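You operate a simulated robot arm through the tools that you are given. There is no shell and no other tool. Be economical: measure what you need, move in short steps, check, and stop when the job is done.

You are at the controls of a simulated two-armed robot. One attempt, no reset.

## Task
Pick up the dressing pack with the latest date from the top of the test bench with one hand, pass it to the other hand and put it on the shelf under the stretcher bench.

Only the result counts: the job must be done as asked and must still hold three seconds after the hand-in. Knocking over, shifting, dropping, spilling or breaking anything else fails it.

## Robot
Two 7-joint arms with two-finger parallel grippers on one trunk, on a base that drives. Base frame: it is fixed to the floor where the robot stands at the start and does not move with it; the origin is under the middle of the robot, x ahead of it, y to its left, z up. Units: mm, rad, N and s.
The left shoulder is at the start at [124, 171, 1162], the right one opposite. With the tool pointing down near the work surface each hand reaches from about 440 to 920 mm from the robot's upright axis, wherever it stands, measured 20 degrees to its own side. Places, roughly: shelf under the stretcher bench [500, -1600, 400]. Payload 4.4 kg a hand.
The TCP of each hand is the grasp point between the finger pads, 23 mm short of the fingertips. In the tool frame z runs along the fingers and y along their closing line. The gripper opens to 94 mm. The fingers are 38 mm wide and 10 mm thick; the gripper's body (54 by 96 mm) begins 39 mm behind the TCP.
Orientation is told as [roll, pitch, yaw] about the base's x, y, z axes, in that order, counted from this pose: with the fingers straight down and closing along the base's y, the tool's x points along the base's -x, its y along +y and its z along -z.

## Interface
- The arms move only by the tool arm_command. It takes "left_steps", "right_steps" or both (then of equal length, played together; a hand with none holds still); each is a list of rows, each an object of numbers (a shift or turn left out is 0, a gripper value left out holds the last): "x", "y", "z": the shift along the tool's x, y, z in units of 50 mm (1.0 is 50 mm); "ax", "ay", "az": the turn, a rotation vector about the tool's x, y, z in units of 4 degrees (1.0 is 4 degrees). In form: [{"x": .., "y": .., "z": .., "ax": .., "ay": .., "az": ..}, ...]. A call has 1 to 8 rows; each row shifts and turns the commanded pose from where the row before left it, along the tool's axes as they then stand. "left_jaw" and "right_jaw" are, for a hand that has rows, the gripper command, from -1 (shut) to 1 (fully open), values between in proportion, set as the call begins (left out, the last holds). A call with a number of a shift or a turn outside -1 to 1 is refused whole. Rows are played at 5 a second. More than 50 mm and 0.15 rad between two rows, or a gripper value outside its range, and nothing of the call is played. A pose out of reach is approached as far as the arm can. The call stops where the force on the tool passes 40 N (or 10 N more than at its start, if that is more) or the arm is blocked; 0.2 s more then pass. Each finger travels about 72 mm/s and halts on what it meets, pressing with about 30 N; the grip force reading is that of the motor and also rises with nothing between the fingers. The clock runs only during rows and for 0.2 s after the last one: add rows that do not move to give the fingers time. It gives the time, the measured TCP pose, the force on the tool (base axes), the opening and the grip force at its end, in the units of the frame above (readings bear some noise), with the torque about the TCP (base axes, N m) and any sound that the robot's microphone picked up.
- Cameras (640 x 400 px; columns grow to the right, rows downward): "scene" is now at [238.3, 12.1, 1301.9]; the picture's right is [0.12, -0.99, 0.00], its down [-0.57, -0.07, -0.82] and it looks along [0.81, 0.10, -0.58] (base axes); focal length 219 px, centre (320, 200). "left" rides on the left gripper at [86, -16, -74] in its tool frame; the picture's right is [0.18, 0.98, 0.00], its down [-0.58, 0.11, -0.81] and it looks along [-0.79, 0.15, 0.59] (tool axes); focal length 243 px, centre (320, 200). "right" rides on the right gripper at [86, 16, -75] in its tool frame; the picture's right is [-0.18, 0.98, 0.00], its down [-0.58, -0.11, -0.81] and it looks along [-0.79, -0.15, 0.59] (tool axes); focal length 243 px, centre (320, 200). There is no depth. A picture from a camera that has moved, and an enlarged one, comes with that camera's place and axes in the base frame and with its lens.
- capture(camera): a new picture of that camera. No time passes.
- lift_body(by): slides the trunk up (or, below 0, down) by that many mm; the arms and the scene camera ride with it, the base frame stays. It gives what a move gives, with no picture.
- steer(legs): drives the robot by 1 to 6 legs, each [ahead, left, turn to the left] in mm, mm and rad, along the robot's own axes; the way and the turn of a leg run together, so that a leg with both is an arc; at most 1500 mm and 3.142 rad a leg. The arms and the cameras ride along, it lands a little off, and it stops where it bumps. It gives what a move gives.
- turn_head(pan, tilt): turns the head with the scene camera to pan (to the left, within 1.396 rad either way) and tilt (down, from -0.506 to 1.204), counted from straight ahead of the robot. It gives what a move gives.
- enlarge(camera, box): a new picture of the part [left, top, right, bottom] of that camera's present view, enlarged. No time passes.
- close_job(): hands the job in; it is judged then, once.

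Work in short steps. Places have to be worked out from the pictures, the camera data and where the tool is seen: move nearer, look again, correct. Check each grasp and each placing, and mend what went wrong. You have 120 turns and 88 pictures in all, those below and enlarged ones among them. Open the grippers and draw the arms clear of the work before you hand the job in, unless the task says otherwise; then end with one line.

The tools are called after ">>>" as a command line: name --argument value ..., lists and objects as JSON in quotes. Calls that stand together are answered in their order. arm_command: Moves the arms, as the interface text tells. Its arguments: {"type":"object","properties":{"left_steps":{"type":"array"},"left_jaw":{"type":"number"},"right_steps":{"type":"array"},"right_jaw":{"type":"number"}},"required":[]} The other tools are called the same way: lift_body (by) slides the trunk up or down; steer (legs) drives the base; turn_head (pan, tilt) turns the head that bears the scene camera; capture (camera) takes a picture; enlarge (camera, box) takes an enlarged picture of a part of a camera's view; close_job () hands the job in.

At the start:

```text
time_s: 0.0
left_eef_pos: [491.1, 402.7, 1096.4]
left_tool_rot: [0.002, -0.002, 0.0]
left_force: [1.1, 0.2, -0.5]
left_ft_torque: [0.01, 0.01, -0.02]
left_gripper_width: 93.9
left_gripper_force: 0.1
right_eef_pos: [378.2, -86.9, 1153.8]
right_tool_rot: [-0.001, -0.002, 0.001]
right_force: [0.4, -0.1, -0.3]
right_ft_torque: [-0.02, -0.02, 0.0]
right_gripper_width: 93.8
right_gripper_force: 0.0
trunk travel left (down, up): [-175.0, 213.0]
robot x, y, heading: [-0.7, -0.2, 0.003]
head pan, tilt: [0.12, 0.614]
```

scene: 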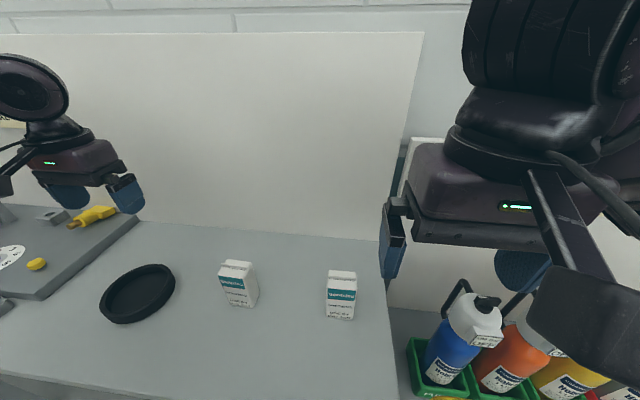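
right: 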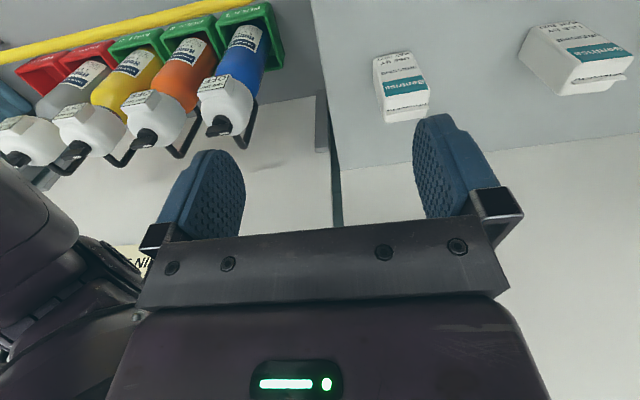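
left: 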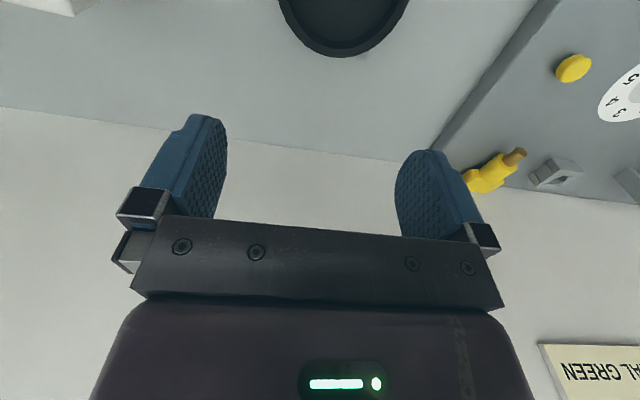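

The bench shows two white packs with teal bands. I enlarge both to read the dates.

>>> enlarge --camera "scene" --box '[200, 250, 280, 320]'

>>> enlarge --camera "scene" --box '[305, 260, 385, 330]'

>>> enlarge --camera "right" --box '[350, 10, 640, 130]'

```text
5.71 times, centred on (240, 285) of scene
camera zoom: at [238.3, 12.1, 1301.9], right [0.12, -0.99, 0.0], down [-0.57, -0.07, -0.82], along [0.81, 0.1, -0.58], focal length 1253 px, centre (777, -286)
```

zoom: 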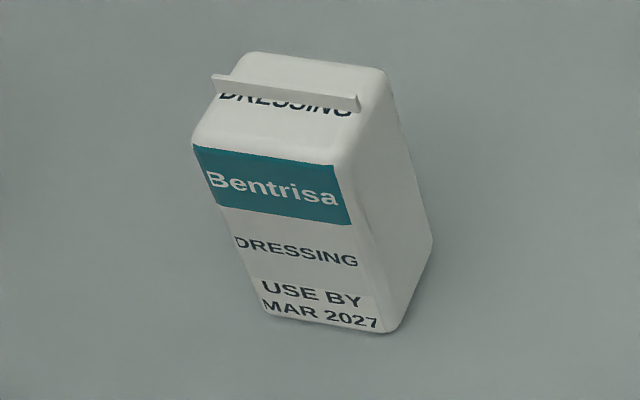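

```text
5.71 times, centred on (345, 295) of scene
camera zoom: at [238.3, 12.1, 1301.9], right [0.12, -0.99, 0.0], down [-0.57, -0.07, -0.82], along [0.81, 0.1, -0.58], focal length 1253 px, centre (177, -343)
```

zoom: 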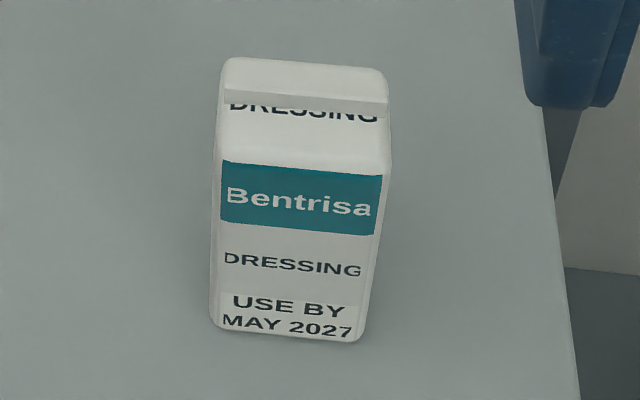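

```text
2.21 times, centred on (495, 70) of right
camera zoom: at [292.0, -71.7, 1228.9], right [0.18, 0.98, 0.0], down [0.58, -0.11, 0.81], along [0.79, -0.15, -0.59], focal length 535 px, centre (-66, 487)
```

zoom: 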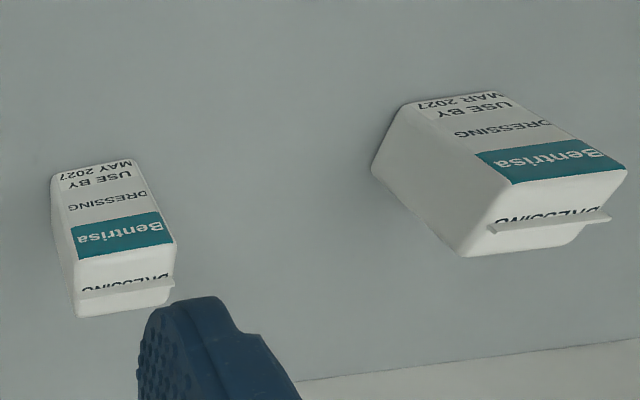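

MAY 2027 is later than MAR 2027, but there may be more packs out of view. I look left along the bench, then right at the stretcher bench.

>>> turn_head --pan 0.75 --tilt 0.75

>>> capture --camera "scene"

>>> turn_head --pan -1.3 --tilt 0.6

>>> capture --camera "scene"

>>> turn_head --pan 0.0 --tilt 0.95

>>> capture --camera "scene"

```text
time_s: 1.0
left_eef_pos: [491.3, 403.9, 1097.1]
left_tool_rot: [-0.001, -0.001, 0.001]
left_force: [-0.7, -0.1, 0.3]
left_ft_torque: [0.01, 0.02, -0.01]
left_gripper_width: 93.8
left_gripper_force: 0.0
right_eef_pos: [379.6, -87.8, 1153.5]
right_tool_rot: [0.0, 0.001, -0.001]
right_force: [-0.1, -0.1, 0.0]
right_ft_torque: [-0.05, -0.01, 0.01]
right_gripper_width: 93.8
right_gripper_force: 0.1
trunk travel left (down, up): [-175.0, 213.0]
robot x, y, heading: [-2.8, 1.3, -0.002]
head pan, tilt: [0.75, 0.75]
```

```text
81 pictures are left
camera scene: at [211.6, 58.0, 1290.2], right [0.68, -0.73, 0.0], down [-0.5, -0.46, -0.73], along [0.54, 0.5, -0.68], focal length 219 px, centre (320, 200)
```

scene: 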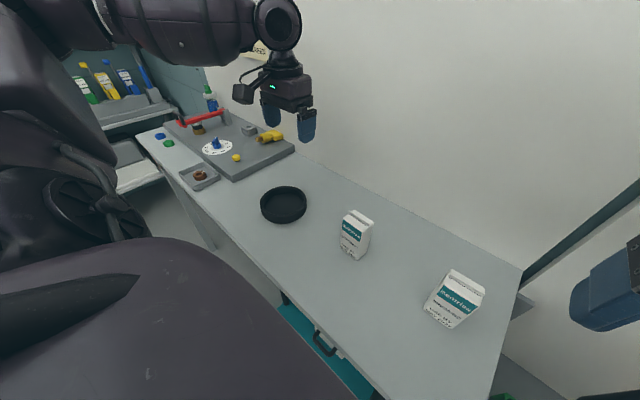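

```text
time_s: 3.0
left_eef_pos: [492.5, 404.5, 1097.2]
left_tool_rot: [0.0, -0.001, 0.0]
left_force: [0.2, 0.4, -0.3]
left_ft_torque: [-0.01, 0.02, 0.02]
left_gripper_width: 94.0
left_gripper_force: 0.0
right_eef_pos: [379.1, -87.8, 1152.9]
right_tool_rot: [0.0, 0.001, 0.001]
right_force: [0.1, -0.4, 0.4]
right_ft_torque: [-0.01, 0.02, 0.01]
right_gripper_width: 94.0
right_gripper_force: 0.0
trunk travel left (down, up): [-175.0, 213.0]
robot x, y, heading: [2.8, -0.2, 0.001]
head pan, tilt: [-1.3, 0.6]
```

```text
80 pictures are left
camera scene: at [174.6, -83.7, 1303.1], right [-0.96, -0.27, 0.0], down [-0.15, 0.54, -0.83], along [0.22, -0.8, -0.56], focal length 219 px, centre (320, 200)
```

scene: 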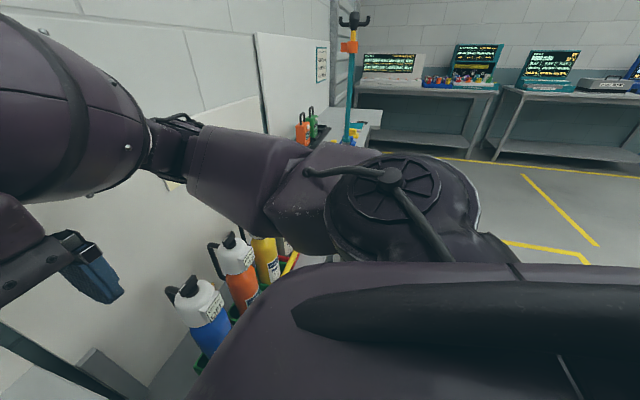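

```text
time_s: 4.5
left_eef_pos: [490.5, 403.0, 1098.5]
left_tool_rot: [0.0, -0.001, 0.0]
left_force: [0.4, 0.2, -0.3]
left_ft_torque: [0.03, 0.0, 0.01]
left_gripper_width: 93.7
left_gripper_force: 0.0
right_eef_pos: [379.2, -86.8, 1153.2]
right_tool_rot: [0.002, -0.001, -0.001]
right_force: [0.1, 0.0, 1.0]
right_ft_torque: [-0.01, -0.01, 0.01]
right_gripper_width: 94.0
right_gripper_force: 0.0
trunk travel left (down, up): [-175.0, 213.0]
robot x, y, heading: [-0.6, -0.6, 0.001]
head pan, tilt: [0.0, 0.949]
```

```text
79 pictures are left
camera scene: at [223.7, 1.4, 1274.7], right [0.0, -1.0, 0.0], down [-0.81, 0.0, -0.58], along [0.58, 0.0, -0.81], focal length 219 px, centre (320, 200)
```

scene: 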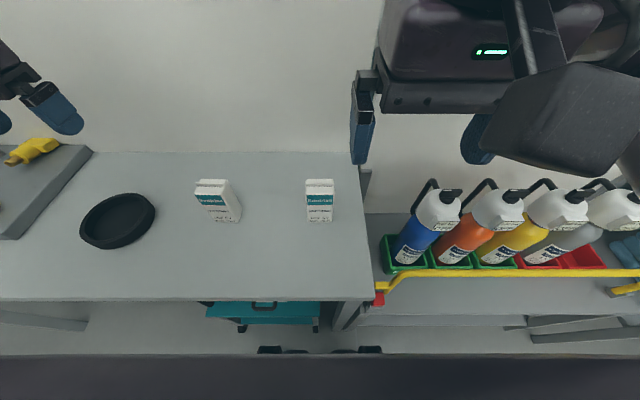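

Only two packs, so the target is the right-hand one (MAY 2027), roughly at [475, 0, 865–970]. I enlarge for its yaw and extent.

>>> enlarge --camera "scene" --box '[280, 165, 360, 235]'

>>> enlarge --camera "right" --box '[350, 40, 450, 130]'

```text
5.71 times, centred on (320, 200) of scene
camera zoom: at [223.7, 1.4, 1274.7], right [0.0, -1.0, 0.0], down [-0.81, 0.0, -0.58], along [0.58, 0.0, -0.81], focal length 1253 px, centre (320, 200)
```

zoom: 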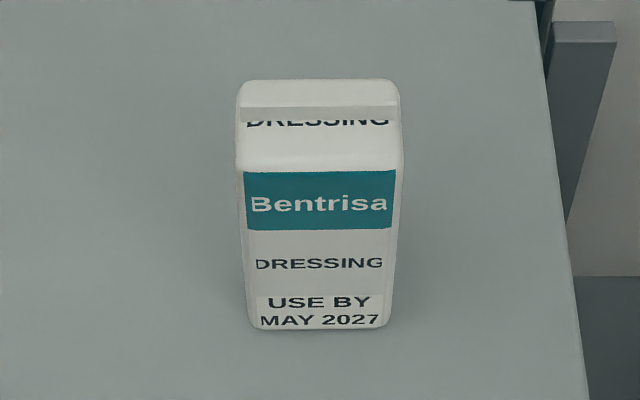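

```text
4.44 times, centred on (400, 85) of right
camera zoom: at [292.0, -71.7, 1228.9], right [0.18, 0.98, 0.0], down [0.58, -0.11, 0.81], along [0.79, -0.15, -0.59], focal length 1078 px, centre (-36, 711)
```

zoom: 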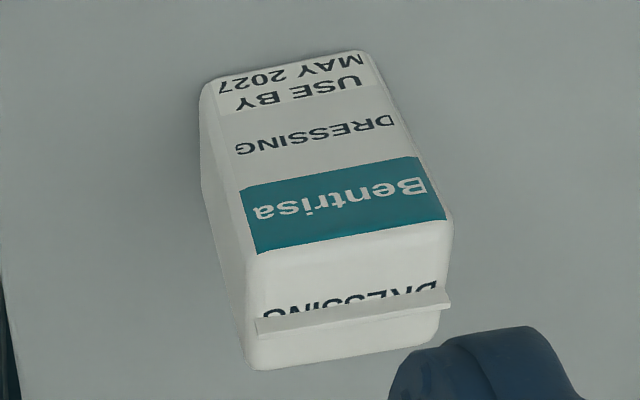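

Pack is square to the base, about 52 wide × 35 deep × 100 high, centred near [475, 1]. I move the right hand above it (TCP z 1040) and look.

>>> arm_command --right_steps '[{"x": -0.48, "y": 0.44, "z": 0.56}, {"x": -0.48, "y": 0.44, "z": 0.56}, {"x": -0.48, "y": 0.44, "z": 0.56}, {"x": -0.48, "y": 0.44, "z": 0.56}, {}]' --right_jaw 1

>>> capture --camera "right"

>>> capture --camera "scene"

```text
time_s: 5.7
left_eef_pos: [491.2, 403.7, 1098.5]
left_tool_rot: [0.001, 0.001, -0.001]
left_force: [-0.7, 0.8, 0.2]
left_ft_torque: [-0.02, 0.01, 0.01]
left_gripper_width: 93.9
left_gripper_force: 0.0
right_eef_pos: [471.6, 0.0, 1041.6]
right_tool_rot: [0.002, 0.0, -0.001]
right_force: [0.4, 0.2, 0.1]
right_ft_torque: [0.07, -0.02, -0.02]
right_gripper_width: 94.2
right_gripper_force: 0.1
trunk travel left (down, up): [-175.0, 213.0]
robot x, y, heading: [-2.4, 2.2, -0.001]
head pan, tilt: [0.0, 0.949]
```

```text
76 pictures are left
camera right: at [384.9, 15.2, 1116.6], right [0.18, 0.98, 0.0], down [0.58, -0.11, 0.81], along [0.79, -0.15, -0.59], focal length 243 px, centre (320, 200)
```

right: 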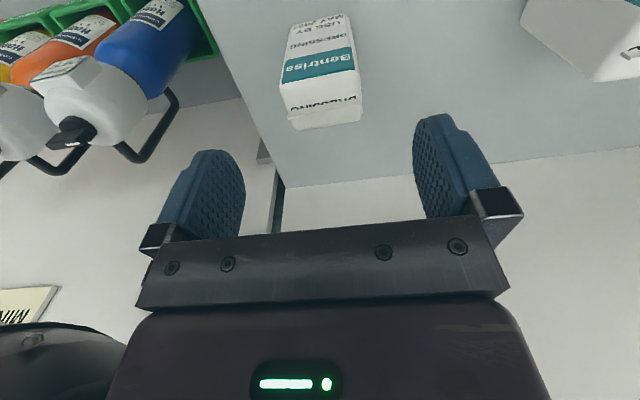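

```text
75 pictures are left
camera scene: at [223.2, 1.3, 1274.8], right [0.0, -1.0, 0.0], down [-0.81, 0.0, -0.58], along [0.58, 0.0, -0.81], focal length 219 px, centre (320, 200)
```

scene: 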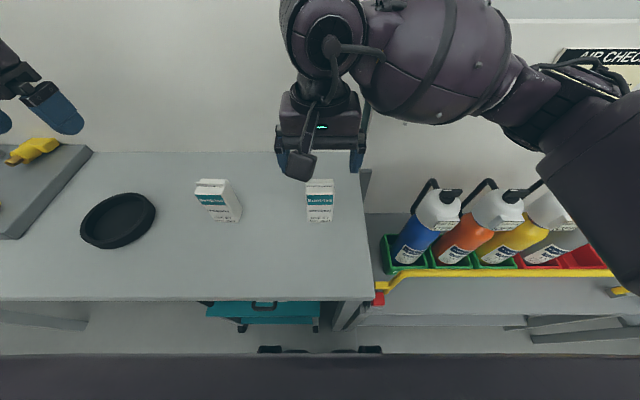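

Triangulating again: front face x≈465, depth ~36, shoulder z≈955, top ≈967, bench ≈853. I shift 11 mm forward and descend in stages to TCP z≈965 first, and check.

>>> arm_command --right_steps '[{"x": -0.22, "y": 0.02, "z": 0.5}, {"z": 0.5}, {"z": 0.53}, {}]'

>>> capture --camera "scene"

>>> capture --camera "right"

```text
time_s: 6.7
left_eef_pos: [490.2, 404.7, 1097.7]
left_tool_rot: [0.001, 0.0, -0.001]
left_force: [0.0, -0.6, -0.1]
left_ft_torque: [0.04, -0.01, 0.0]
left_gripper_width: 93.9
left_gripper_force: 0.1
right_eef_pos: [485.2, -1.3, 965.3]
right_tool_rot: [-0.001, 0.001, 0.0]
right_force: [-0.2, 0.1, 0.5]
right_ft_torque: [-0.04, 0.01, -0.01]
right_gripper_width: 93.9
right_gripper_force: 0.0
trunk travel left (down, up): [-175.0, 213.0]
robot x, y, heading: [-1.5, 3.1, 0.001]
head pan, tilt: [0.0, 0.949]
```

```text
74 pictures are left
camera scene: at [223.4, 1.5, 1274.8], right [0.0, -1.0, 0.0], down [-0.81, 0.0, -0.58], along [0.58, 0.0, -0.81], focal length 219 px, centre (320, 200)
```

scene: 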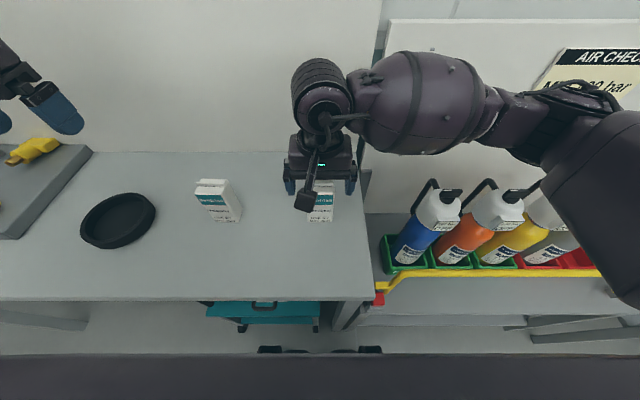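

```text
73 pictures are left
camera right: at [398.2, 15.3, 1041.5], right [0.18, 0.98, 0.0], down [0.58, -0.11, 0.81], along [0.79, -0.15, -0.59], focal length 243 px, centre (320, 200)
```

right: 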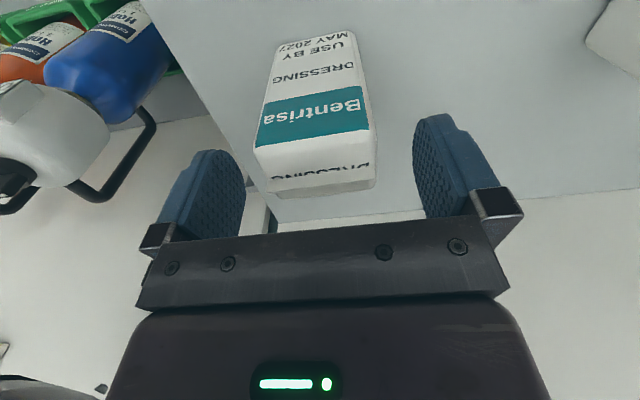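

Pack is between the fingers, front face at x≈466. I descend 24 mm and close.

>>> arm_command --right_steps '[{"z": 0.24, "y": 0.01}, {"z": 0.24}, {}]'

>>> arm_command --right_steps '[{}, {}, {}, {}, {}]' --right_jaw -1

>>> capture --camera "right"

```text
time_s: 7.5
left_eef_pos: [491.8, 404.0, 1096.5]
left_tool_rot: [0.0, 0.002, 0.0]
left_force: [0.3, -0.1, 1.1]
left_ft_torque: [0.02, -0.04, 0.04]
left_gripper_width: 94.3
left_gripper_force: 0.0
right_eef_pos: [483.9, 0.6, 941.7]
right_tool_rot: [0.0, -0.001, 0.001]
right_force: [0.4, 0.5, -0.3]
right_ft_torque: [0.0, 0.04, -0.03]
right_gripper_width: 94.2
right_gripper_force: 0.0
trunk travel left (down, up): [-175.0, 213.0]
robot x, y, heading: [2.8, -0.2, 0.003]
head pan, tilt: [0.0, 0.949]
```

```text
time_s: 8.7
left_eef_pos: [490.7, 404.3, 1097.4]
left_tool_rot: [0.001, -0.001, 0.001]
left_force: [-0.3, 0.0, 0.9]
left_ft_torque: [-0.01, 0.02, 0.01]
left_gripper_width: 94.0
left_gripper_force: 0.0
right_eef_pos: [483.7, -0.1, 940.8]
right_tool_rot: [-0.001, 0.0, 0.0]
right_force: [-0.7, -0.6, -0.5]
right_ft_torque: [-0.03, -0.01, 0.01]
right_gripper_width: 53.6
right_gripper_force: 29.9
trunk travel left (down, up): [-175.0, 213.0]
robot x, y, heading: [0.3, -0.5, -0.002]
head pan, tilt: [0.0, 0.949]
```

```text
72 pictures are left
camera right: at [397.9, 16.5, 1016.8], right [0.18, 0.98, 0.0], down [0.58, -0.11, 0.81], along [0.79, -0.15, -0.59], focal length 243 px, centre (320, 200)
```

right: 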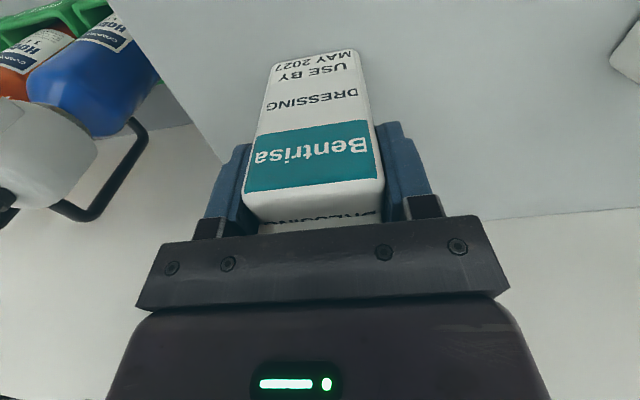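

Gripped at 53.6 mm. I lift straight up about 190 mm, then look around.

>>> arm_command --right_steps '[{"z": -0.4}, {"z": -0.8}, {"z": -0.8}, {"z": -0.8}, {"z": -0.8}, {"z": -0.2}, {}]'

>>> capture --camera "right"

>>> capture --camera "scene"

```text
time_s: 10.3
left_eef_pos: [491.4, 404.2, 1096.1]
left_tool_rot: [0.002, 0.0, -0.001]
left_force: [0.5, 0.2, -0.1]
left_ft_torque: [-0.04, -0.03, -0.02]
left_gripper_width: 94.0
left_gripper_force: 0.1
right_eef_pos: [485.2, 3.0, 1131.6]
right_tool_rot: [0.0, 0.0, 0.0]
right_force: [0.6, -0.4, -1.5]
right_ft_torque: [0.0, -0.01, -0.01]
right_gripper_width: 53.5
right_gripper_force: 30.3
trunk travel left (down, up): [-175.0, 213.0]
robot x, y, heading: [-1.9, -3.0, -0.001]
head pan, tilt: [0.0, 0.949]
```

```text
71 pictures are left
camera right: at [398.2, 18.6, 1207.4], right [0.18, 0.98, 0.0], down [0.58, -0.11, 0.81], along [0.79, -0.15, -0.59], focal length 243 px, centre (320, 200)
```

right: 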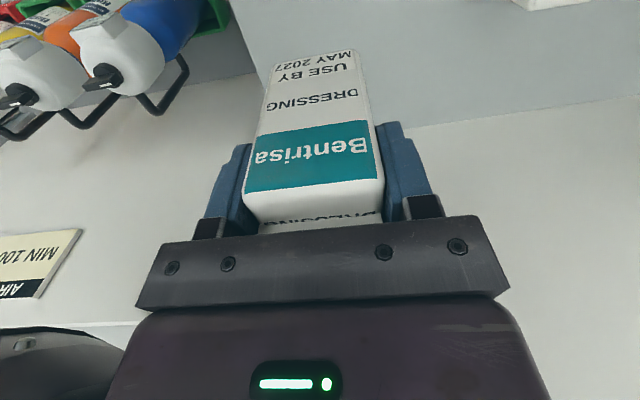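

```text
70 pictures are left
camera scene: at [223.7, 1.4, 1274.6], right [0.0, -1.0, 0.0], down [-0.81, 0.0, -0.58], along [0.58, 0.0, -0.81], focal length 219 px, centre (320, 200)
```

scene: 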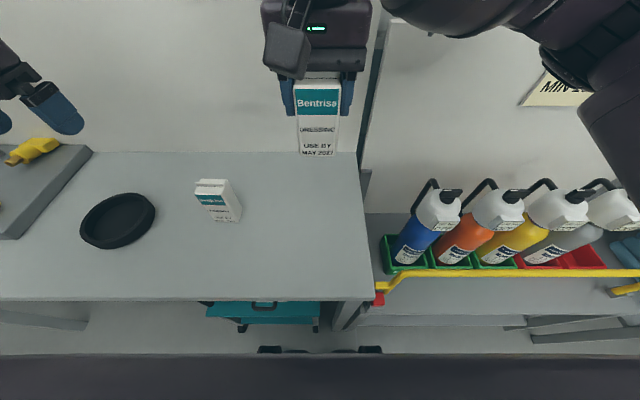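

Pack is held cleanly. I back off 350 mm from the bench and look to the right toward the stretcher bench.

>>> steer --legs '[[-350, 0, 0]]'

>>> turn_head --pan -0.75 --tilt 0.5

>>> capture --camera "scene"

>>> turn_head --pan -1.39 --tilt 0.6

>>> capture --camera "scene"

```text
time_s: 12.5
left_eef_pos: [141.9, 401.0, 1097.3]
left_tool_rot: [0.0, 0.0, -0.008]
left_force: [-0.5, 1.0, -0.7]
left_ft_torque: [-0.02, 0.0, 0.0]
left_gripper_width: 93.9
left_gripper_force: 0.1
right_eef_pos: [132.2, 0.4, 1130.1]
right_tool_rot: [0.0, 0.0, -0.006]
right_force: [-1.0, 0.7, -0.8]
right_ft_torque: [-0.02, -0.03, 0.02]
right_gripper_width: 53.3
right_gripper_force: 30.0
trunk travel left (down, up): [-175.0, 213.0]
robot x, y, heading: [-355.5, -0.8, -0.008]
head pan, tilt: [0.0, 0.949]
```

```text
time_s: 13.6
left_eef_pos: [141.8, 401.3, 1097.7]
left_tool_rot: [0.0, -0.001, -0.007]
left_force: [0.5, -0.6, 0.1]
left_ft_torque: [0.0, -0.02, 0.0]
left_gripper_width: 94.0
left_gripper_force: 0.1
right_eef_pos: [132.2, 0.8, 1132.2]
right_tool_rot: [0.0, 0.0, -0.007]
right_force: [-0.2, 0.0, -2.0]
right_ft_torque: [0.02, 0.02, 0.01]
right_gripper_width: 53.3
right_gripper_force: 30.2
trunk travel left (down, up): [-175.0, 213.0]
robot x, y, heading: [-350.1, -3.0, -0.008]
head pan, tilt: [-0.75, 0.499]
```

```text
69 pictures are left
camera scene: at [-134.8, -60.8, 1312.1], right [-0.69, -0.73, 0.0], down [-0.35, 0.33, -0.88], along [0.64, -0.6, -0.48], focal length 219 px, centre (320, 200)
```

scene: 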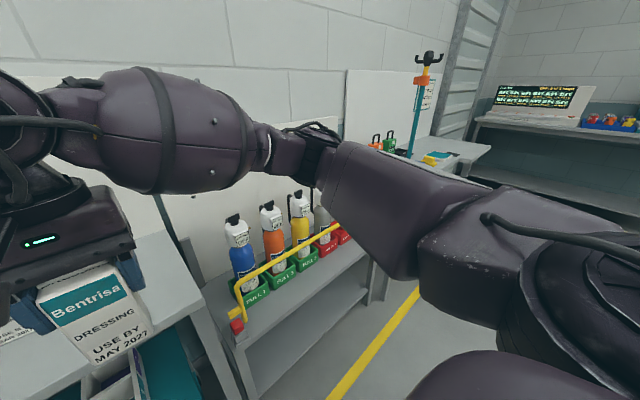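

```text
time_s: 14.7
left_eef_pos: [142.7, 402.7, 1097.1]
left_tool_rot: [0.0, 0.001, -0.007]
left_force: [0.8, 0.3, -0.5]
left_ft_torque: [-0.01, 0.01, 0.02]
left_gripper_width: 94.4
left_gripper_force: 0.1
right_eef_pos: [133.0, 1.5, 1131.2]
right_tool_rot: [0.0, -0.001, -0.007]
right_force: [0.1, 0.4, -0.5]
right_ft_torque: [0.0, -0.02, 0.0]
right_gripper_width: 53.8
right_gripper_force: 30.1
trunk travel left (down, up): [-175.0, 213.0]
robot x, y, heading: [-351.1, 1.4, -0.006]
head pan, tilt: [-1.389, 0.6]
```

```text
68 pictures are left
camera scene: at [-185.6, -85.4, 1303.1], right [-0.98, -0.17, 0.0], down [-0.1, 0.56, -0.83], along [0.14, -0.81, -0.56], focal length 219 px, centre (320, 200)
```

scene: 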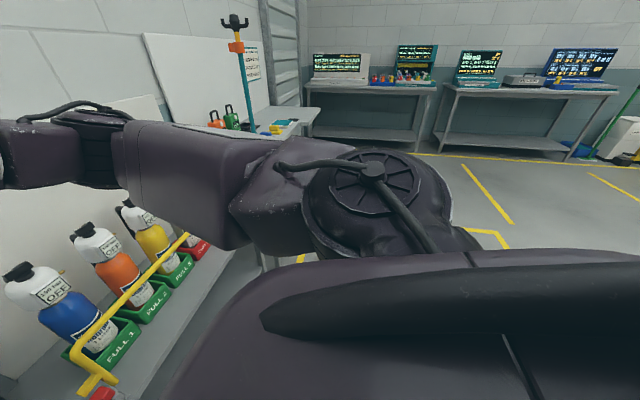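

The stretcher bench is beyond the bottle rack; the floor to the right is clear. I drive right 1350 mm keeping back, and look ahead.

>>> steer --legs '[[0, -1350, 0]]'

>>> turn_head --pan -0.3 --tilt 0.7

>>> capture --camera "scene"

>>> capture --camera "left"

```text
time_s: 26.8
left_eef_pos: [134.7, -950.4, 1098.9]
left_tool_rot: [0.0, 0.001, 0.002]
left_force: [-0.1, 0.2, 0.9]
left_ft_torque: [-0.02, 0.02, -0.02]
left_gripper_width: 94.3
left_gripper_force: 0.1
right_eef_pos: [127.1, -1350.3, 1131.5]
right_tool_rot: [0.0, 0.0, 0.002]
right_force: [0.0, 0.2, -1.0]
right_ft_torque: [-0.01, -0.02, -0.02]
right_gripper_width: 53.7
right_gripper_force: 30.3
trunk travel left (down, up): [-175.0, 213.0]
robot x, y, heading: [-356.8, -1355.7, 0.003]
head pan, tilt: [-1.389, 0.6]
```

```text
time_s: 28.1
left_eef_pos: [134.9, -950.1, 1097.3]
left_tool_rot: [0.0, -0.001, 0.001]
left_force: [-0.7, 0.2, 0.0]
left_ft_torque: [-0.02, 0.04, -0.01]
left_gripper_width: 93.9
left_gripper_force: 0.0
right_eef_pos: [129.5, -1350.0, 1131.4]
right_tool_rot: [0.001, 0.002, 0.002]
right_force: [1.5, 0.8, -1.1]
right_ft_torque: [-0.03, 0.04, -0.01]
right_gripper_width: 53.7
right_gripper_force: 29.9
trunk travel left (down, up): [-175.0, 213.0]
robot x, y, heading: [-353.0, -1351.9, 0.006]
head pan, tilt: [-0.3, 0.7]
```

```text
67 pictures are left
camera scene: at [-124.0, -1377.3, 1294.4], right [-0.3, -0.96, 0.0], down [-0.62, 0.19, -0.76], along [0.73, -0.23, -0.64], focal length 219 px, centre (320, 200)
```

scene: 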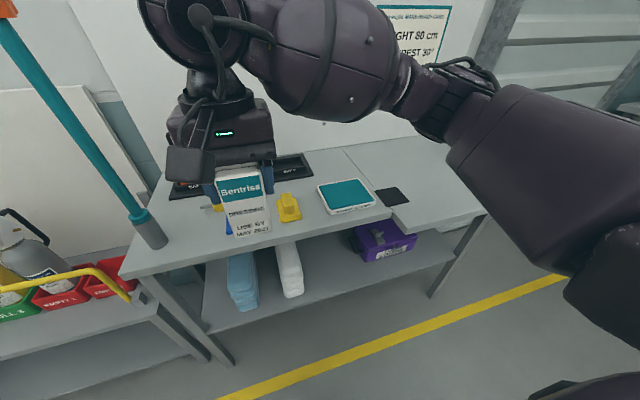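

```text
66 pictures are left
camera left: at [47.7, -966.0, 1172.4], right [-0.18, 0.98, 0.0], down [0.58, 0.11, 0.81], along [0.79, 0.15, -0.59], focal length 243 px, centre (320, 200)
```

left: 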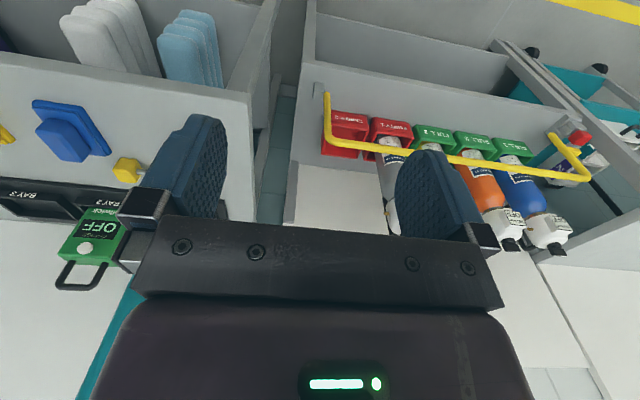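

The shelf (front edge x≈280, z≈400) has a free gap around y≈-1600 between the white stack and the purple box. Handover plan: the left hand takes the pack's lower half from the robot's left, fingers nearly horizontal along −y, closing along x. I start by turning the left hand (yaw −90°).

>>> arm_command --left_steps '[{"az": 1}, {"az": 1}, {"az": 1}, {"az": 1}, {"az": 1}, {"az": 1}, {"az": 1}, {"az": 1}]'

>>> arm_command --left_steps '[{"az": 1}, {"az": 1}, {"az": 1}, {"az": 1}, {"az": 1}, {"az": 1}, {"az": 1}, {"az": 1}]'

>>> arm_command --left_steps '[{"az": 1}, {"az": 1}, {"az": 1}, {"az": 1}, {"az": 1}, {"az": 1}, {"az": 0.5}, {}]'

```text
time_s: 29.9
left_eef_pos: [136.1, -949.7, 1097.5]
left_tool_rot: [0.0, 0.0, -0.56]
left_force: [-0.6, 0.0, 0.5]
left_ft_torque: [0.02, 0.02, 0.01]
left_gripper_width: 93.8
left_gripper_force: 0.0
right_eef_pos: [128.8, -1349.7, 1130.6]
right_tool_rot: [0.001, 0.0, 0.002]
right_force: [0.0, 0.4, -1.4]
right_ft_torque: [0.02, -0.01, 0.01]
right_gripper_width: 53.8
right_gripper_force: 29.8
trunk travel left (down, up): [-175.0, 213.0]
robot x, y, heading: [-356.9, -1356.7, -0.001]
head pan, tilt: [-0.3, 0.7]
```

```text
time_s: 31.7
left_eef_pos: [134.7, -948.1, 1098.0]
left_tool_rot: [0.0, 0.0, -1.119]
left_force: [0.4, -0.4, -0.2]
left_ft_torque: [-0.02, 0.01, 0.02]
left_gripper_width: 94.2
left_gripper_force: 0.1
right_eef_pos: [128.6, -1350.1, 1131.9]
right_tool_rot: [0.001, -0.001, 0.002]
right_force: [0.2, 0.7, -0.6]
right_ft_torque: [0.0, 0.06, 0.01]
right_gripper_width: 53.5
right_gripper_force: 29.7
trunk travel left (down, up): [-175.0, 213.0]
robot x, y, heading: [-357.5, -1354.5, 0.003]
head pan, tilt: [-0.3, 0.7]
```

```text
time_s: 33.5
left_eef_pos: [135.5, -950.1, 1097.6]
left_tool_rot: [0.001, 0.0, -1.571]
left_force: [0.7, -0.3, 0.2]
left_ft_torque: [0.04, 0.0, 0.0]
left_gripper_width: 93.9
left_gripper_force: 0.0
right_eef_pos: [128.1, -1349.9, 1130.7]
right_tool_rot: [0.0, 0.001, 0.002]
right_force: [0.4, -0.5, -0.4]
right_ft_torque: [0.0, -0.02, 0.01]
right_gripper_width: 54.0
right_gripper_force: 29.9
trunk travel left (down, up): [-175.0, 213.0]
robot x, y, heading: [-354.9, -1355.6, 0.002]
head pan, tilt: [-0.3, 0.7]
```

Yaw reached exactly. Now I pitch the fingers toward −y by 75° (about the tool's y).

>>> arm_command --left_steps '[{"ay": -1}, {"ay": -1}, {"ay": -1}, {"ay": -1}, {"ay": -1}, {"ay": -1}, {"ay": -1}, {"ay": -1}]'

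>>> arm_command --left_steps '[{"ay": -1}, {"ay": -1}, {"ay": -1}, {"ay": -1}, {"ay": -1}, {"ay": -1}, {"ay": -1}, {"ay": -1}]'

>>> arm_command --left_steps '[{"ay": -1}, {"ay": -1}, {"ay": -0.75}, {}]'

>>> turn_head --pan 0.3 --tilt 0.6

>>> capture --camera "scene"

>>> capture --camera "left"

```text
time_s: 35.3
left_eef_pos: [135.0, -949.9, 1097.6]
left_tool_rot: [-0.001, -0.559, -1.569]
left_force: [-0.5, -0.8, -0.2]
left_ft_torque: [0.01, 0.02, -0.01]
left_gripper_width: 94.2
left_gripper_force: 0.2
right_eef_pos: [129.4, -1349.5, 1132.5]
right_tool_rot: [0.0, 0.001, 0.002]
right_force: [0.7, 0.1, -0.9]
right_ft_torque: [0.02, -0.01, -0.04]
right_gripper_width: 53.4
right_gripper_force: 30.4
trunk travel left (down, up): [-175.0, 213.0]
robot x, y, heading: [-354.6, -1355.3, -0.003]
head pan, tilt: [-0.3, 0.7]
```

```text
time_s: 37.1
left_eef_pos: [135.2, -948.7, 1096.9]
left_tool_rot: [-0.001, -1.118, -1.567]
left_force: [0.7, 0.0, 0.2]
left_ft_torque: [0.02, 0.0, -0.04]
left_gripper_width: 94.0
left_gripper_force: 0.0
right_eef_pos: [128.4, -1350.7, 1131.1]
right_tool_rot: [0.002, -0.002, 0.002]
right_force: [0.2, 0.7, -1.6]
right_ft_torque: [0.03, 0.01, -0.03]
right_gripper_width: 53.8
right_gripper_force: 30.3
trunk travel left (down, up): [-175.0, 213.0]
robot x, y, heading: [-359.5, -1354.3, 0.002]
head pan, tilt: [-0.3, 0.7]
```

```text
time_s: 38.1
left_eef_pos: [136.1, -950.5, 1097.1]
left_tool_rot: [-0.001, -1.31, -1.569]
left_force: [0.2, 0.0, -0.7]
left_ft_torque: [-0.05, -0.01, 0.05]
left_gripper_width: 93.9
left_gripper_force: 0.1
right_eef_pos: [128.9, -1350.7, 1130.9]
right_tool_rot: [0.002, 0.0, 0.002]
right_force: [0.3, 1.4, -1.2]
right_ft_torque: [0.02, -0.03, -0.01]
right_gripper_width: 53.4
right_gripper_force: 30.2
trunk travel left (down, up): [-175.0, 213.0]
robot x, y, heading: [-357.7, -1353.3, -0.001]
head pan, tilt: [-0.3, 0.7]
```

```text
time_s: 39.1
left_eef_pos: [137.0, -950.9, 1098.7]
left_tool_rot: [0.0, -1.309, -1.569]
left_force: [-0.4, 0.4, 0.4]
left_ft_torque: [-0.02, -0.02, 0.0]
left_gripper_width: 93.9
left_gripper_force: 0.1
right_eef_pos: [128.5, -1351.3, 1130.7]
right_tool_rot: [0.0, -0.001, 0.001]
right_force: [-0.1, 0.2, -0.7]
right_ft_torque: [-0.03, -0.02, 0.03]
right_gripper_width: 53.7
right_gripper_force: 29.6
trunk travel left (down, up): [-175.0, 213.0]
robot x, y, heading: [-358.4, -1353.5, 0.004]
head pan, tilt: [0.3, 0.6]
```

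```text
65 pictures are left
camera scene: at [-120.7, -1326.1, 1303.0], right [0.3, -0.96, 0.0], down [-0.54, -0.17, -0.82], along [0.79, 0.24, -0.57], focal length 219 px, centre (320, 200)
```

scene: 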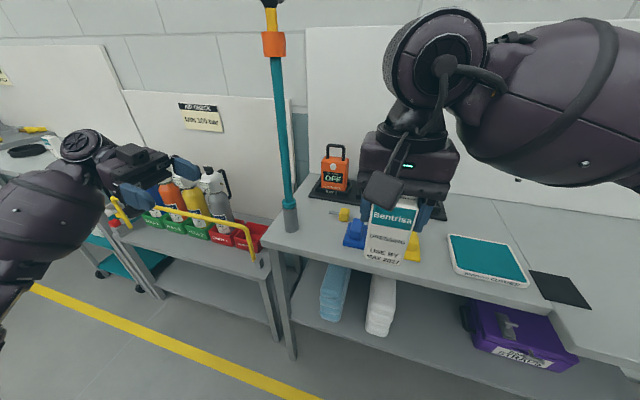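

```text
64 pictures are left
camera left: at [118.9, -856.4, 1033.6], right [0.98, 0.05, -0.18], down [0.11, 0.63, 0.77], along [0.15, -0.78, 0.61], focal length 243 px, centre (320, 200)
```

left: 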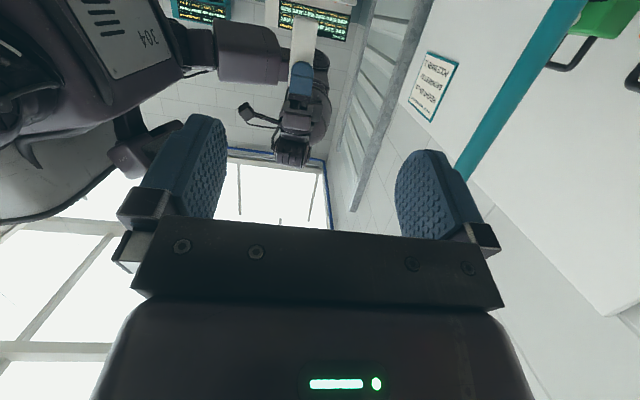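

Orientation is right. I move the left hand to a pre-position ~130 mm short of the pack along its approach line.

>>> arm_command --left_steps '[{"x": -0.231, "y": -0.027, "z": 0.829}, {"x": -0.231, "y": -0.027, "z": 0.829}, {"x": -0.231, "y": -0.027, "z": 0.829}, {"x": -0.231, "y": -0.027, "z": 0.829}, {"x": -0.231, "y": -0.027, "z": 0.829}, {"x": -0.231, "y": -0.027, "z": 0.829}, {}]' --left_jaw 1

>>> capture --camera "scene"

>>> capture --camera "left"

>>> capture --camera "right"

```text
time_s: 40.7
left_eef_pos: [127.0, -1205.9, 1102.9]
left_tool_rot: [-0.001, -1.308, -1.571]
left_force: [0.3, 0.1, -0.5]
left_ft_torque: [0.0, -0.01, -0.02]
left_gripper_width: 94.2
left_gripper_force: 0.0
right_eef_pos: [127.1, -1350.3, 1130.2]
right_tool_rot: [0.0, 0.0, 0.003]
right_force: [0.7, 0.6, 0.6]
right_ft_torque: [0.01, -0.01, 0.01]
right_gripper_width: 53.6
right_gripper_force: 29.8
trunk travel left (down, up): [-175.0, 213.0]
robot x, y, heading: [-359.7, -1354.8, 0.003]
head pan, tilt: [0.3, 0.6]
```

```text
63 pictures are left
camera scene: at [-120.9, -1325.7, 1303.1], right [0.3, -0.95, 0.0], down [-0.54, -0.17, -0.83], along [0.79, 0.24, -0.56], focal length 219 px, centre (320, 200)
```

scene: 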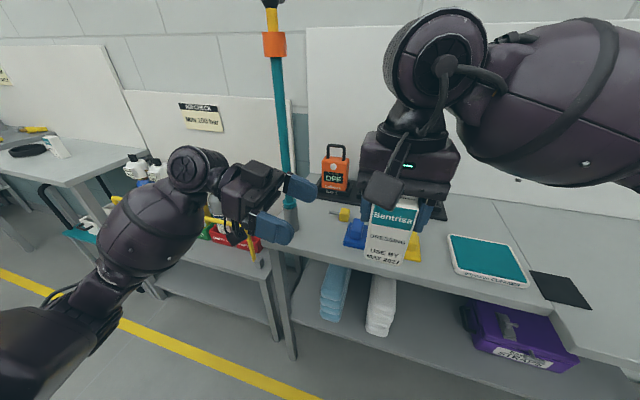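

```text
62 pictures are left
camera left: at [110.3, -1112.0, 1038.5], right [0.98, 0.05, -0.18], down [0.11, 0.63, 0.77], along [0.15, -0.78, 0.61], focal length 243 px, centre (320, 200)
```

left: 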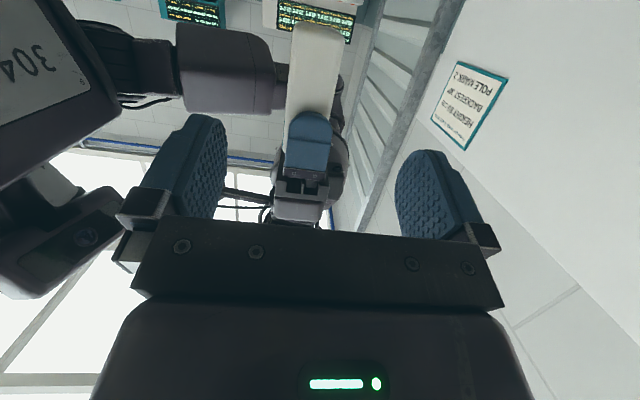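

```text
61 pictures are left
camera right: at [41.9, -1334.4, 1207.2], right [0.18, 0.98, 0.0], down [0.58, -0.11, 0.81], along [0.79, -0.15, -0.59], focal length 243 px, centre (320, 200)
```

right: 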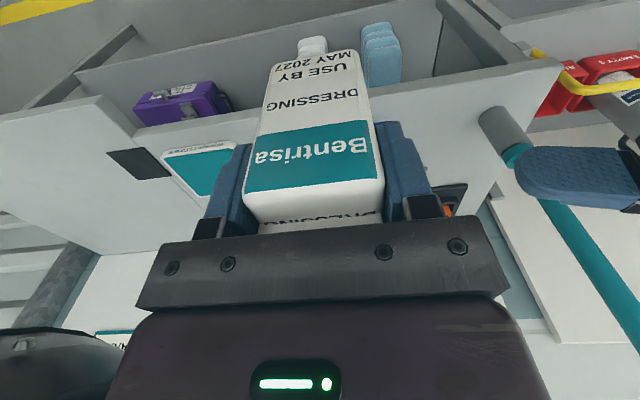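

The left fingers are lined up in height and the pack shows between them. I enlarge the left view to check centring and the bottom edge.

>>> enlarge --camera "left" --box '[240, 0, 400, 100]'

```text
4.00 times, centred on (320, 50) of left
camera zoom: at [110.3, -1112.0, 1038.5], right [0.98, 0.05, -0.18], down [0.11, 0.63, 0.77], along [0.15, -0.78, 0.61], focal length 970 px, centre (320, 800)
```

zoom: 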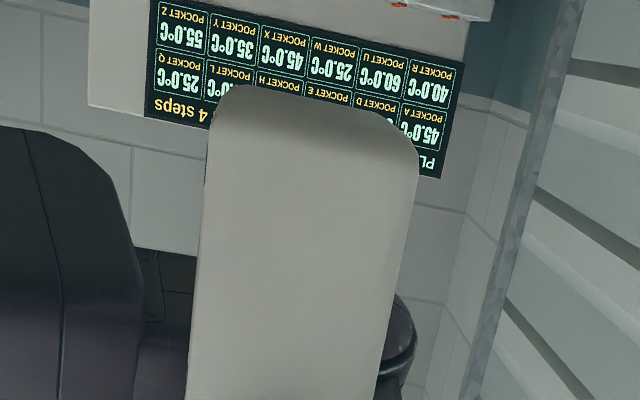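

Pack bottom ≈1045, right fingertips ≈1108, so I aim the left TCP at about [126, -1336, 1068]. I advance 100 of 134 mm and check.

>>> arm_command --left_steps '[{"x": -0.01, "y": -0.02, "z": 0.67}, {"x": -0.01, "y": -0.02, "z": 0.67}, {"x": -0.01, "z": 0.66}, {}]'

>>> capture --camera "scene"

>>> capture --camera "right"

>>> capture --camera "left"

```text
time_s: 41.7
left_eef_pos: [124.0, -1305.8, 1077.1]
left_tool_rot: [0.0, -1.308, -1.571]
left_force: [0.0, -0.1, 0.0]
left_ft_torque: [0.01, 0.03, 0.02]
left_gripper_width: 94.0
left_gripper_force: 0.1
right_eef_pos: [128.2, -1348.8, 1131.9]
right_tool_rot: [0.001, 0.001, 0.001]
right_force: [0.4, -0.4, -1.1]
right_ft_torque: [0.02, -0.03, 0.03]
right_gripper_width: 53.5
right_gripper_force: 29.7
trunk travel left (down, up): [-175.0, 213.0]
robot x, y, heading: [-355.2, -1355.5, 0.004]
head pan, tilt: [0.3, 0.6]
```

```text
59 pictures are left
camera scene: at [-120.9, -1325.7, 1303.1], right [0.3, -0.95, 0.0], down [-0.54, -0.17, -0.83], along [0.79, 0.24, -0.56], focal length 219 px, centre (320, 200)
```

scene: 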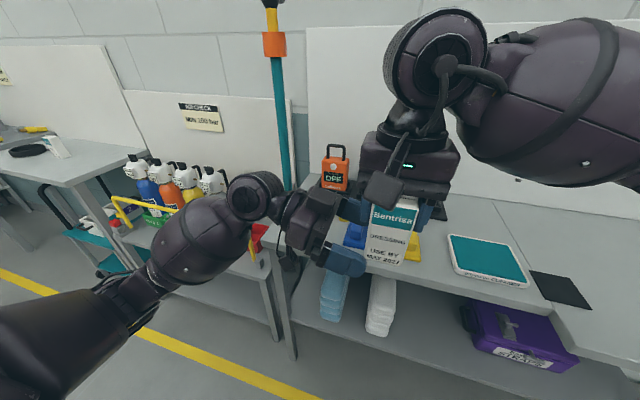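

```text
58 pictures are left
camera right: at [41.9, -1334.5, 1207.2], right [0.18, 0.98, 0.0], down [0.58, -0.11, 0.81], along [0.79, -0.15, -0.59], focal length 243 px, centre (320, 200)
```

right: 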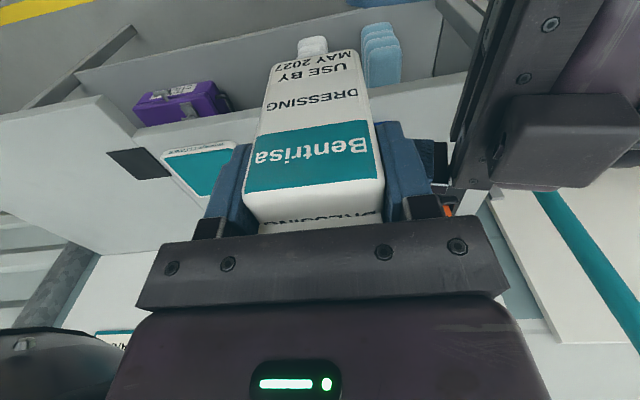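

```text
57 pictures are left
camera left: at [107.2, -1211.9, 1012.5], right [0.98, 0.05, -0.18], down [0.11, 0.63, 0.77], along [0.15, -0.78, 0.61], focal length 243 px, centre (320, 200)
```

left: 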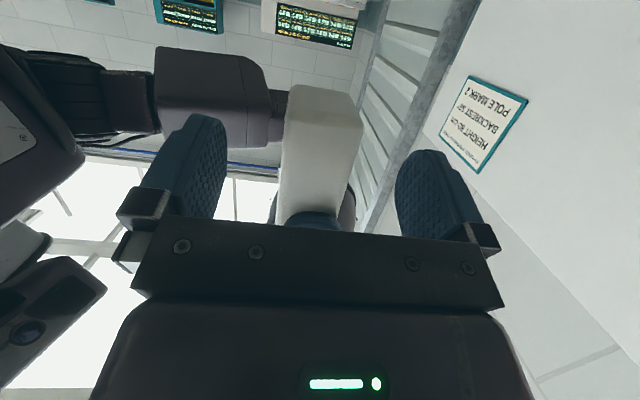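

Clear everywhere; the pack appears ~4 mm toward +x of the left finger midline, so I correct that and finish the last 32 mm.

>>> arm_command --left_steps '[{"y": 0.09, "z": 0.2}, {"x": 0.015, "z": 0.22}, {"z": 0.22}, {}]'

>>> capture --camera "right"

>>> capture --camera "left"

```text
time_s: 42.7
left_eef_pos: [127.6, -1335.3, 1066.0]
left_tool_rot: [0.0, -1.31, -1.57]
left_force: [-0.7, -0.1, -0.3]
left_ft_torque: [0.03, 0.0, -0.02]
left_gripper_width: 94.0
left_gripper_force: 0.1
right_eef_pos: [127.5, -1350.4, 1130.6]
right_tool_rot: [0.001, 0.0, 0.003]
right_force: [-0.4, -0.7, -0.7]
right_ft_torque: [-0.01, -0.02, 0.02]
right_gripper_width: 53.7
right_gripper_force: 29.6
trunk travel left (down, up): [-175.0, 213.0]
robot x, y, heading: [-352.4, -1354.1, -0.001]
head pan, tilt: [0.3, 0.6]
```

```text
56 pictures are left
camera right: at [42.1, -1334.7, 1207.1], right [0.18, 0.98, 0.0], down [0.58, -0.11, 0.81], along [0.79, -0.15, -0.59], focal length 243 px, centre (320, 200)
```

right: 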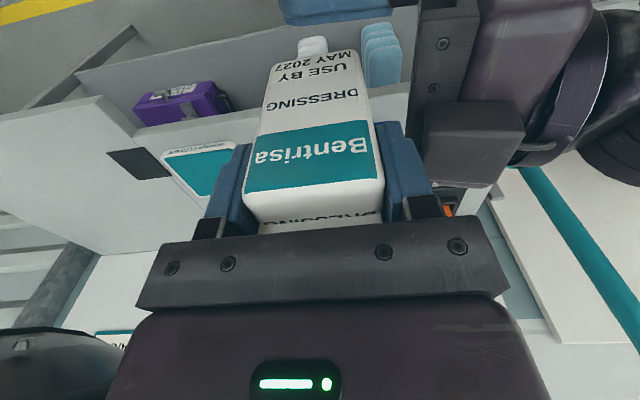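

```text
55 pictures are left
camera left: at [111.3, -1241.3, 1002.6], right [0.98, 0.05, -0.18], down [0.11, 0.63, 0.77], along [0.15, -0.78, 0.61], focal length 243 px, centre (320, 200)
```

left: 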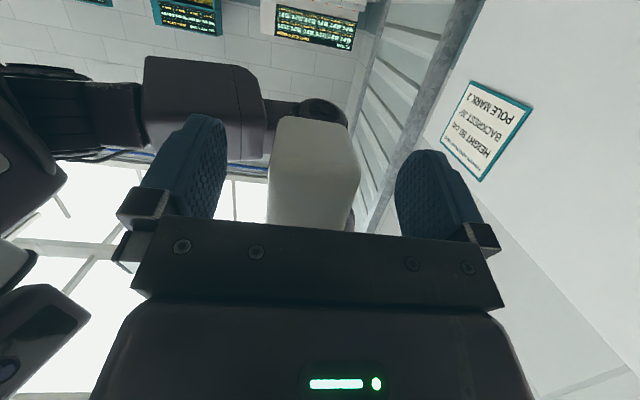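

Centred now. I close the left gripper on the pack's lower half.

>>> arm_command --left_steps '[{}, {}, {}, {}, {}, {}]' --left_jaw -1

>>> capture --camera "right"

>>> capture --camera "left"

```text
time_s: 44.1
left_eef_pos: [127.0, -1334.4, 1066.7]
left_tool_rot: [0.001, -1.309, -1.573]
left_force: [-29.3, 3.1, -2.6]
left_ft_torque: [-0.13, -1.49, -0.15]
left_gripper_width: 39.9
left_gripper_force: 30.1
right_eef_pos: [129.1, -1350.9, 1131.3]
right_tool_rot: [0.002, -0.001, 0.0]
right_force: [29.2, -3.2, 2.9]
right_ft_torque: [-0.06, -0.34, -0.21]
right_gripper_width: 53.9
right_gripper_force: 30.1
trunk travel left (down, up): [-175.0, 213.0]
robot x, y, heading: [-357.5, -1357.1, 0.002]
head pan, tilt: [0.3, 0.6]
```

```text
54 pictures are left
camera right: at [42.6, -1334.8, 1207.2], right [0.18, 0.98, 0.0], down [0.58, -0.11, 0.81], along [0.79, -0.15, -0.59], focal length 243 px, centre (320, 200)
```

right: 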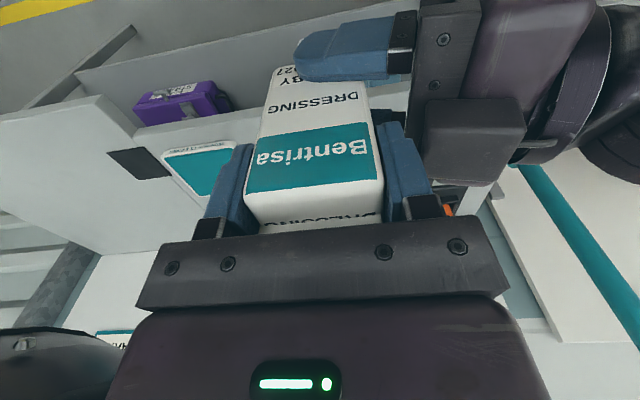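

```text
53 pictures are left
camera left: at [110.9, -1241.4, 1002.5], right [0.98, 0.05, -0.18], down [0.11, 0.63, 0.77], along [0.15, -0.78, 0.61], focal length 243 px, centre (320, 200)
```

left: 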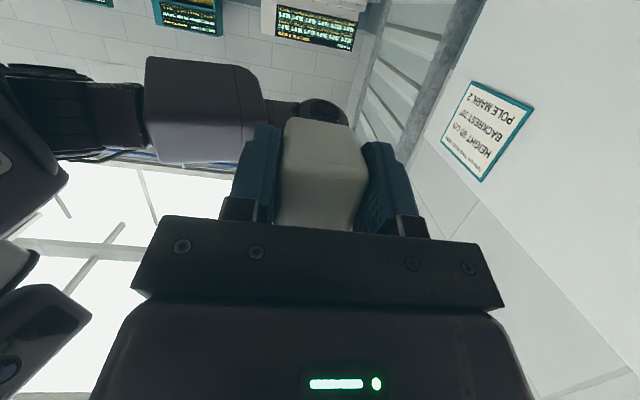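

Gripped at 40 mm, but the hands press each other with ~29 N in x. I ease the left hand 2 mm toward −x to relieve it.

>>> arm_command --left_steps '[{"y": -0.04}, {}]'

```text
time_s: 44.7
left_eef_pos: [127.2, -1335.2, 1065.7]
left_tool_rot: [-0.002, -1.31, -1.566]
left_force: [-15.5, -8.2, -0.1]
left_ft_torque: [0.72, -0.73, 0.19]
left_gripper_width: 39.7
left_gripper_force: 29.8
right_eef_pos: [128.0, -1350.5, 1133.3]
right_tool_rot: [0.001, 0.002, 0.001]
right_force: [17.0, 6.2, -0.9]
right_ft_torque: [-0.17, -0.31, -0.48]
right_gripper_width: 53.8
right_gripper_force: 30.0
trunk travel left (down, up): [-175.0, 213.0]
robot x, y, heading: [-355.7, -1351.4, -0.001]
head pan, tilt: [0.3, 0.6]
```

Force halved; another 2 mm.

>>> arm_command --left_steps '[{"y": -0.035}, {}]'

```text
time_s: 45.3
left_eef_pos: [126.0, -1335.6, 1066.2]
left_tool_rot: [0.003, -1.308, -1.57]
left_force: [-2.0, -6.6, -2.0]
left_ft_torque: [0.01, -0.69, -0.01]
left_gripper_width: 39.8
left_gripper_force: 29.9
right_eef_pos: [128.4, -1350.0, 1131.7]
right_tool_rot: [0.001, 0.002, 0.004]
right_force: [1.5, 6.8, 1.3]
right_ft_torque: [0.49, 0.55, -0.05]
right_gripper_width: 53.6
right_gripper_force: 30.1
trunk travel left (down, up): [-175.0, 213.0]
robot x, y, heading: [-353.7, -1354.6, -0.001]
head pan, tilt: [0.3, 0.6]
```

Forces are relieved. I open the right gripper only slightly (≈64 mm) to stay clear of the left hand.

>>> arm_command --right_steps '[{}, {}]' --right_jaw 0.36

>>> capture --camera "right"

```text
time_s: 45.9
left_eef_pos: [125.3, -1335.4, 1066.8]
left_tool_rot: [-0.001, -1.309, -1.568]
left_force: [-0.1, 0.7, -0.2]
left_ft_torque: [0.01, -0.02, -0.01]
left_gripper_width: 39.5
left_gripper_force: 29.8
right_eef_pos: [128.4, -1350.5, 1130.7]
right_tool_rot: [0.0, 0.001, 0.002]
right_force: [-0.6, -0.2, -0.5]
right_ft_torque: [0.01, 0.01, 0.01]
right_gripper_width: 64.0
right_gripper_force: 0.0
trunk travel left (down, up): [-175.0, 213.0]
robot x, y, heading: [-356.6, -1352.4, 0.007]
head pan, tilt: [0.3, 0.6]
```

```text
52 pictures are left
camera right: at [42.1, -1334.9, 1207.1], right [0.18, 0.98, 0.0], down [0.58, -0.11, 0.81], along [0.79, -0.15, -0.59], focal length 243 px, centre (320, 200)
```

right: 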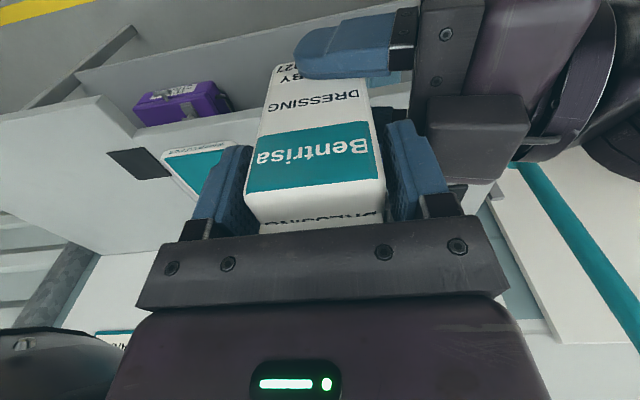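

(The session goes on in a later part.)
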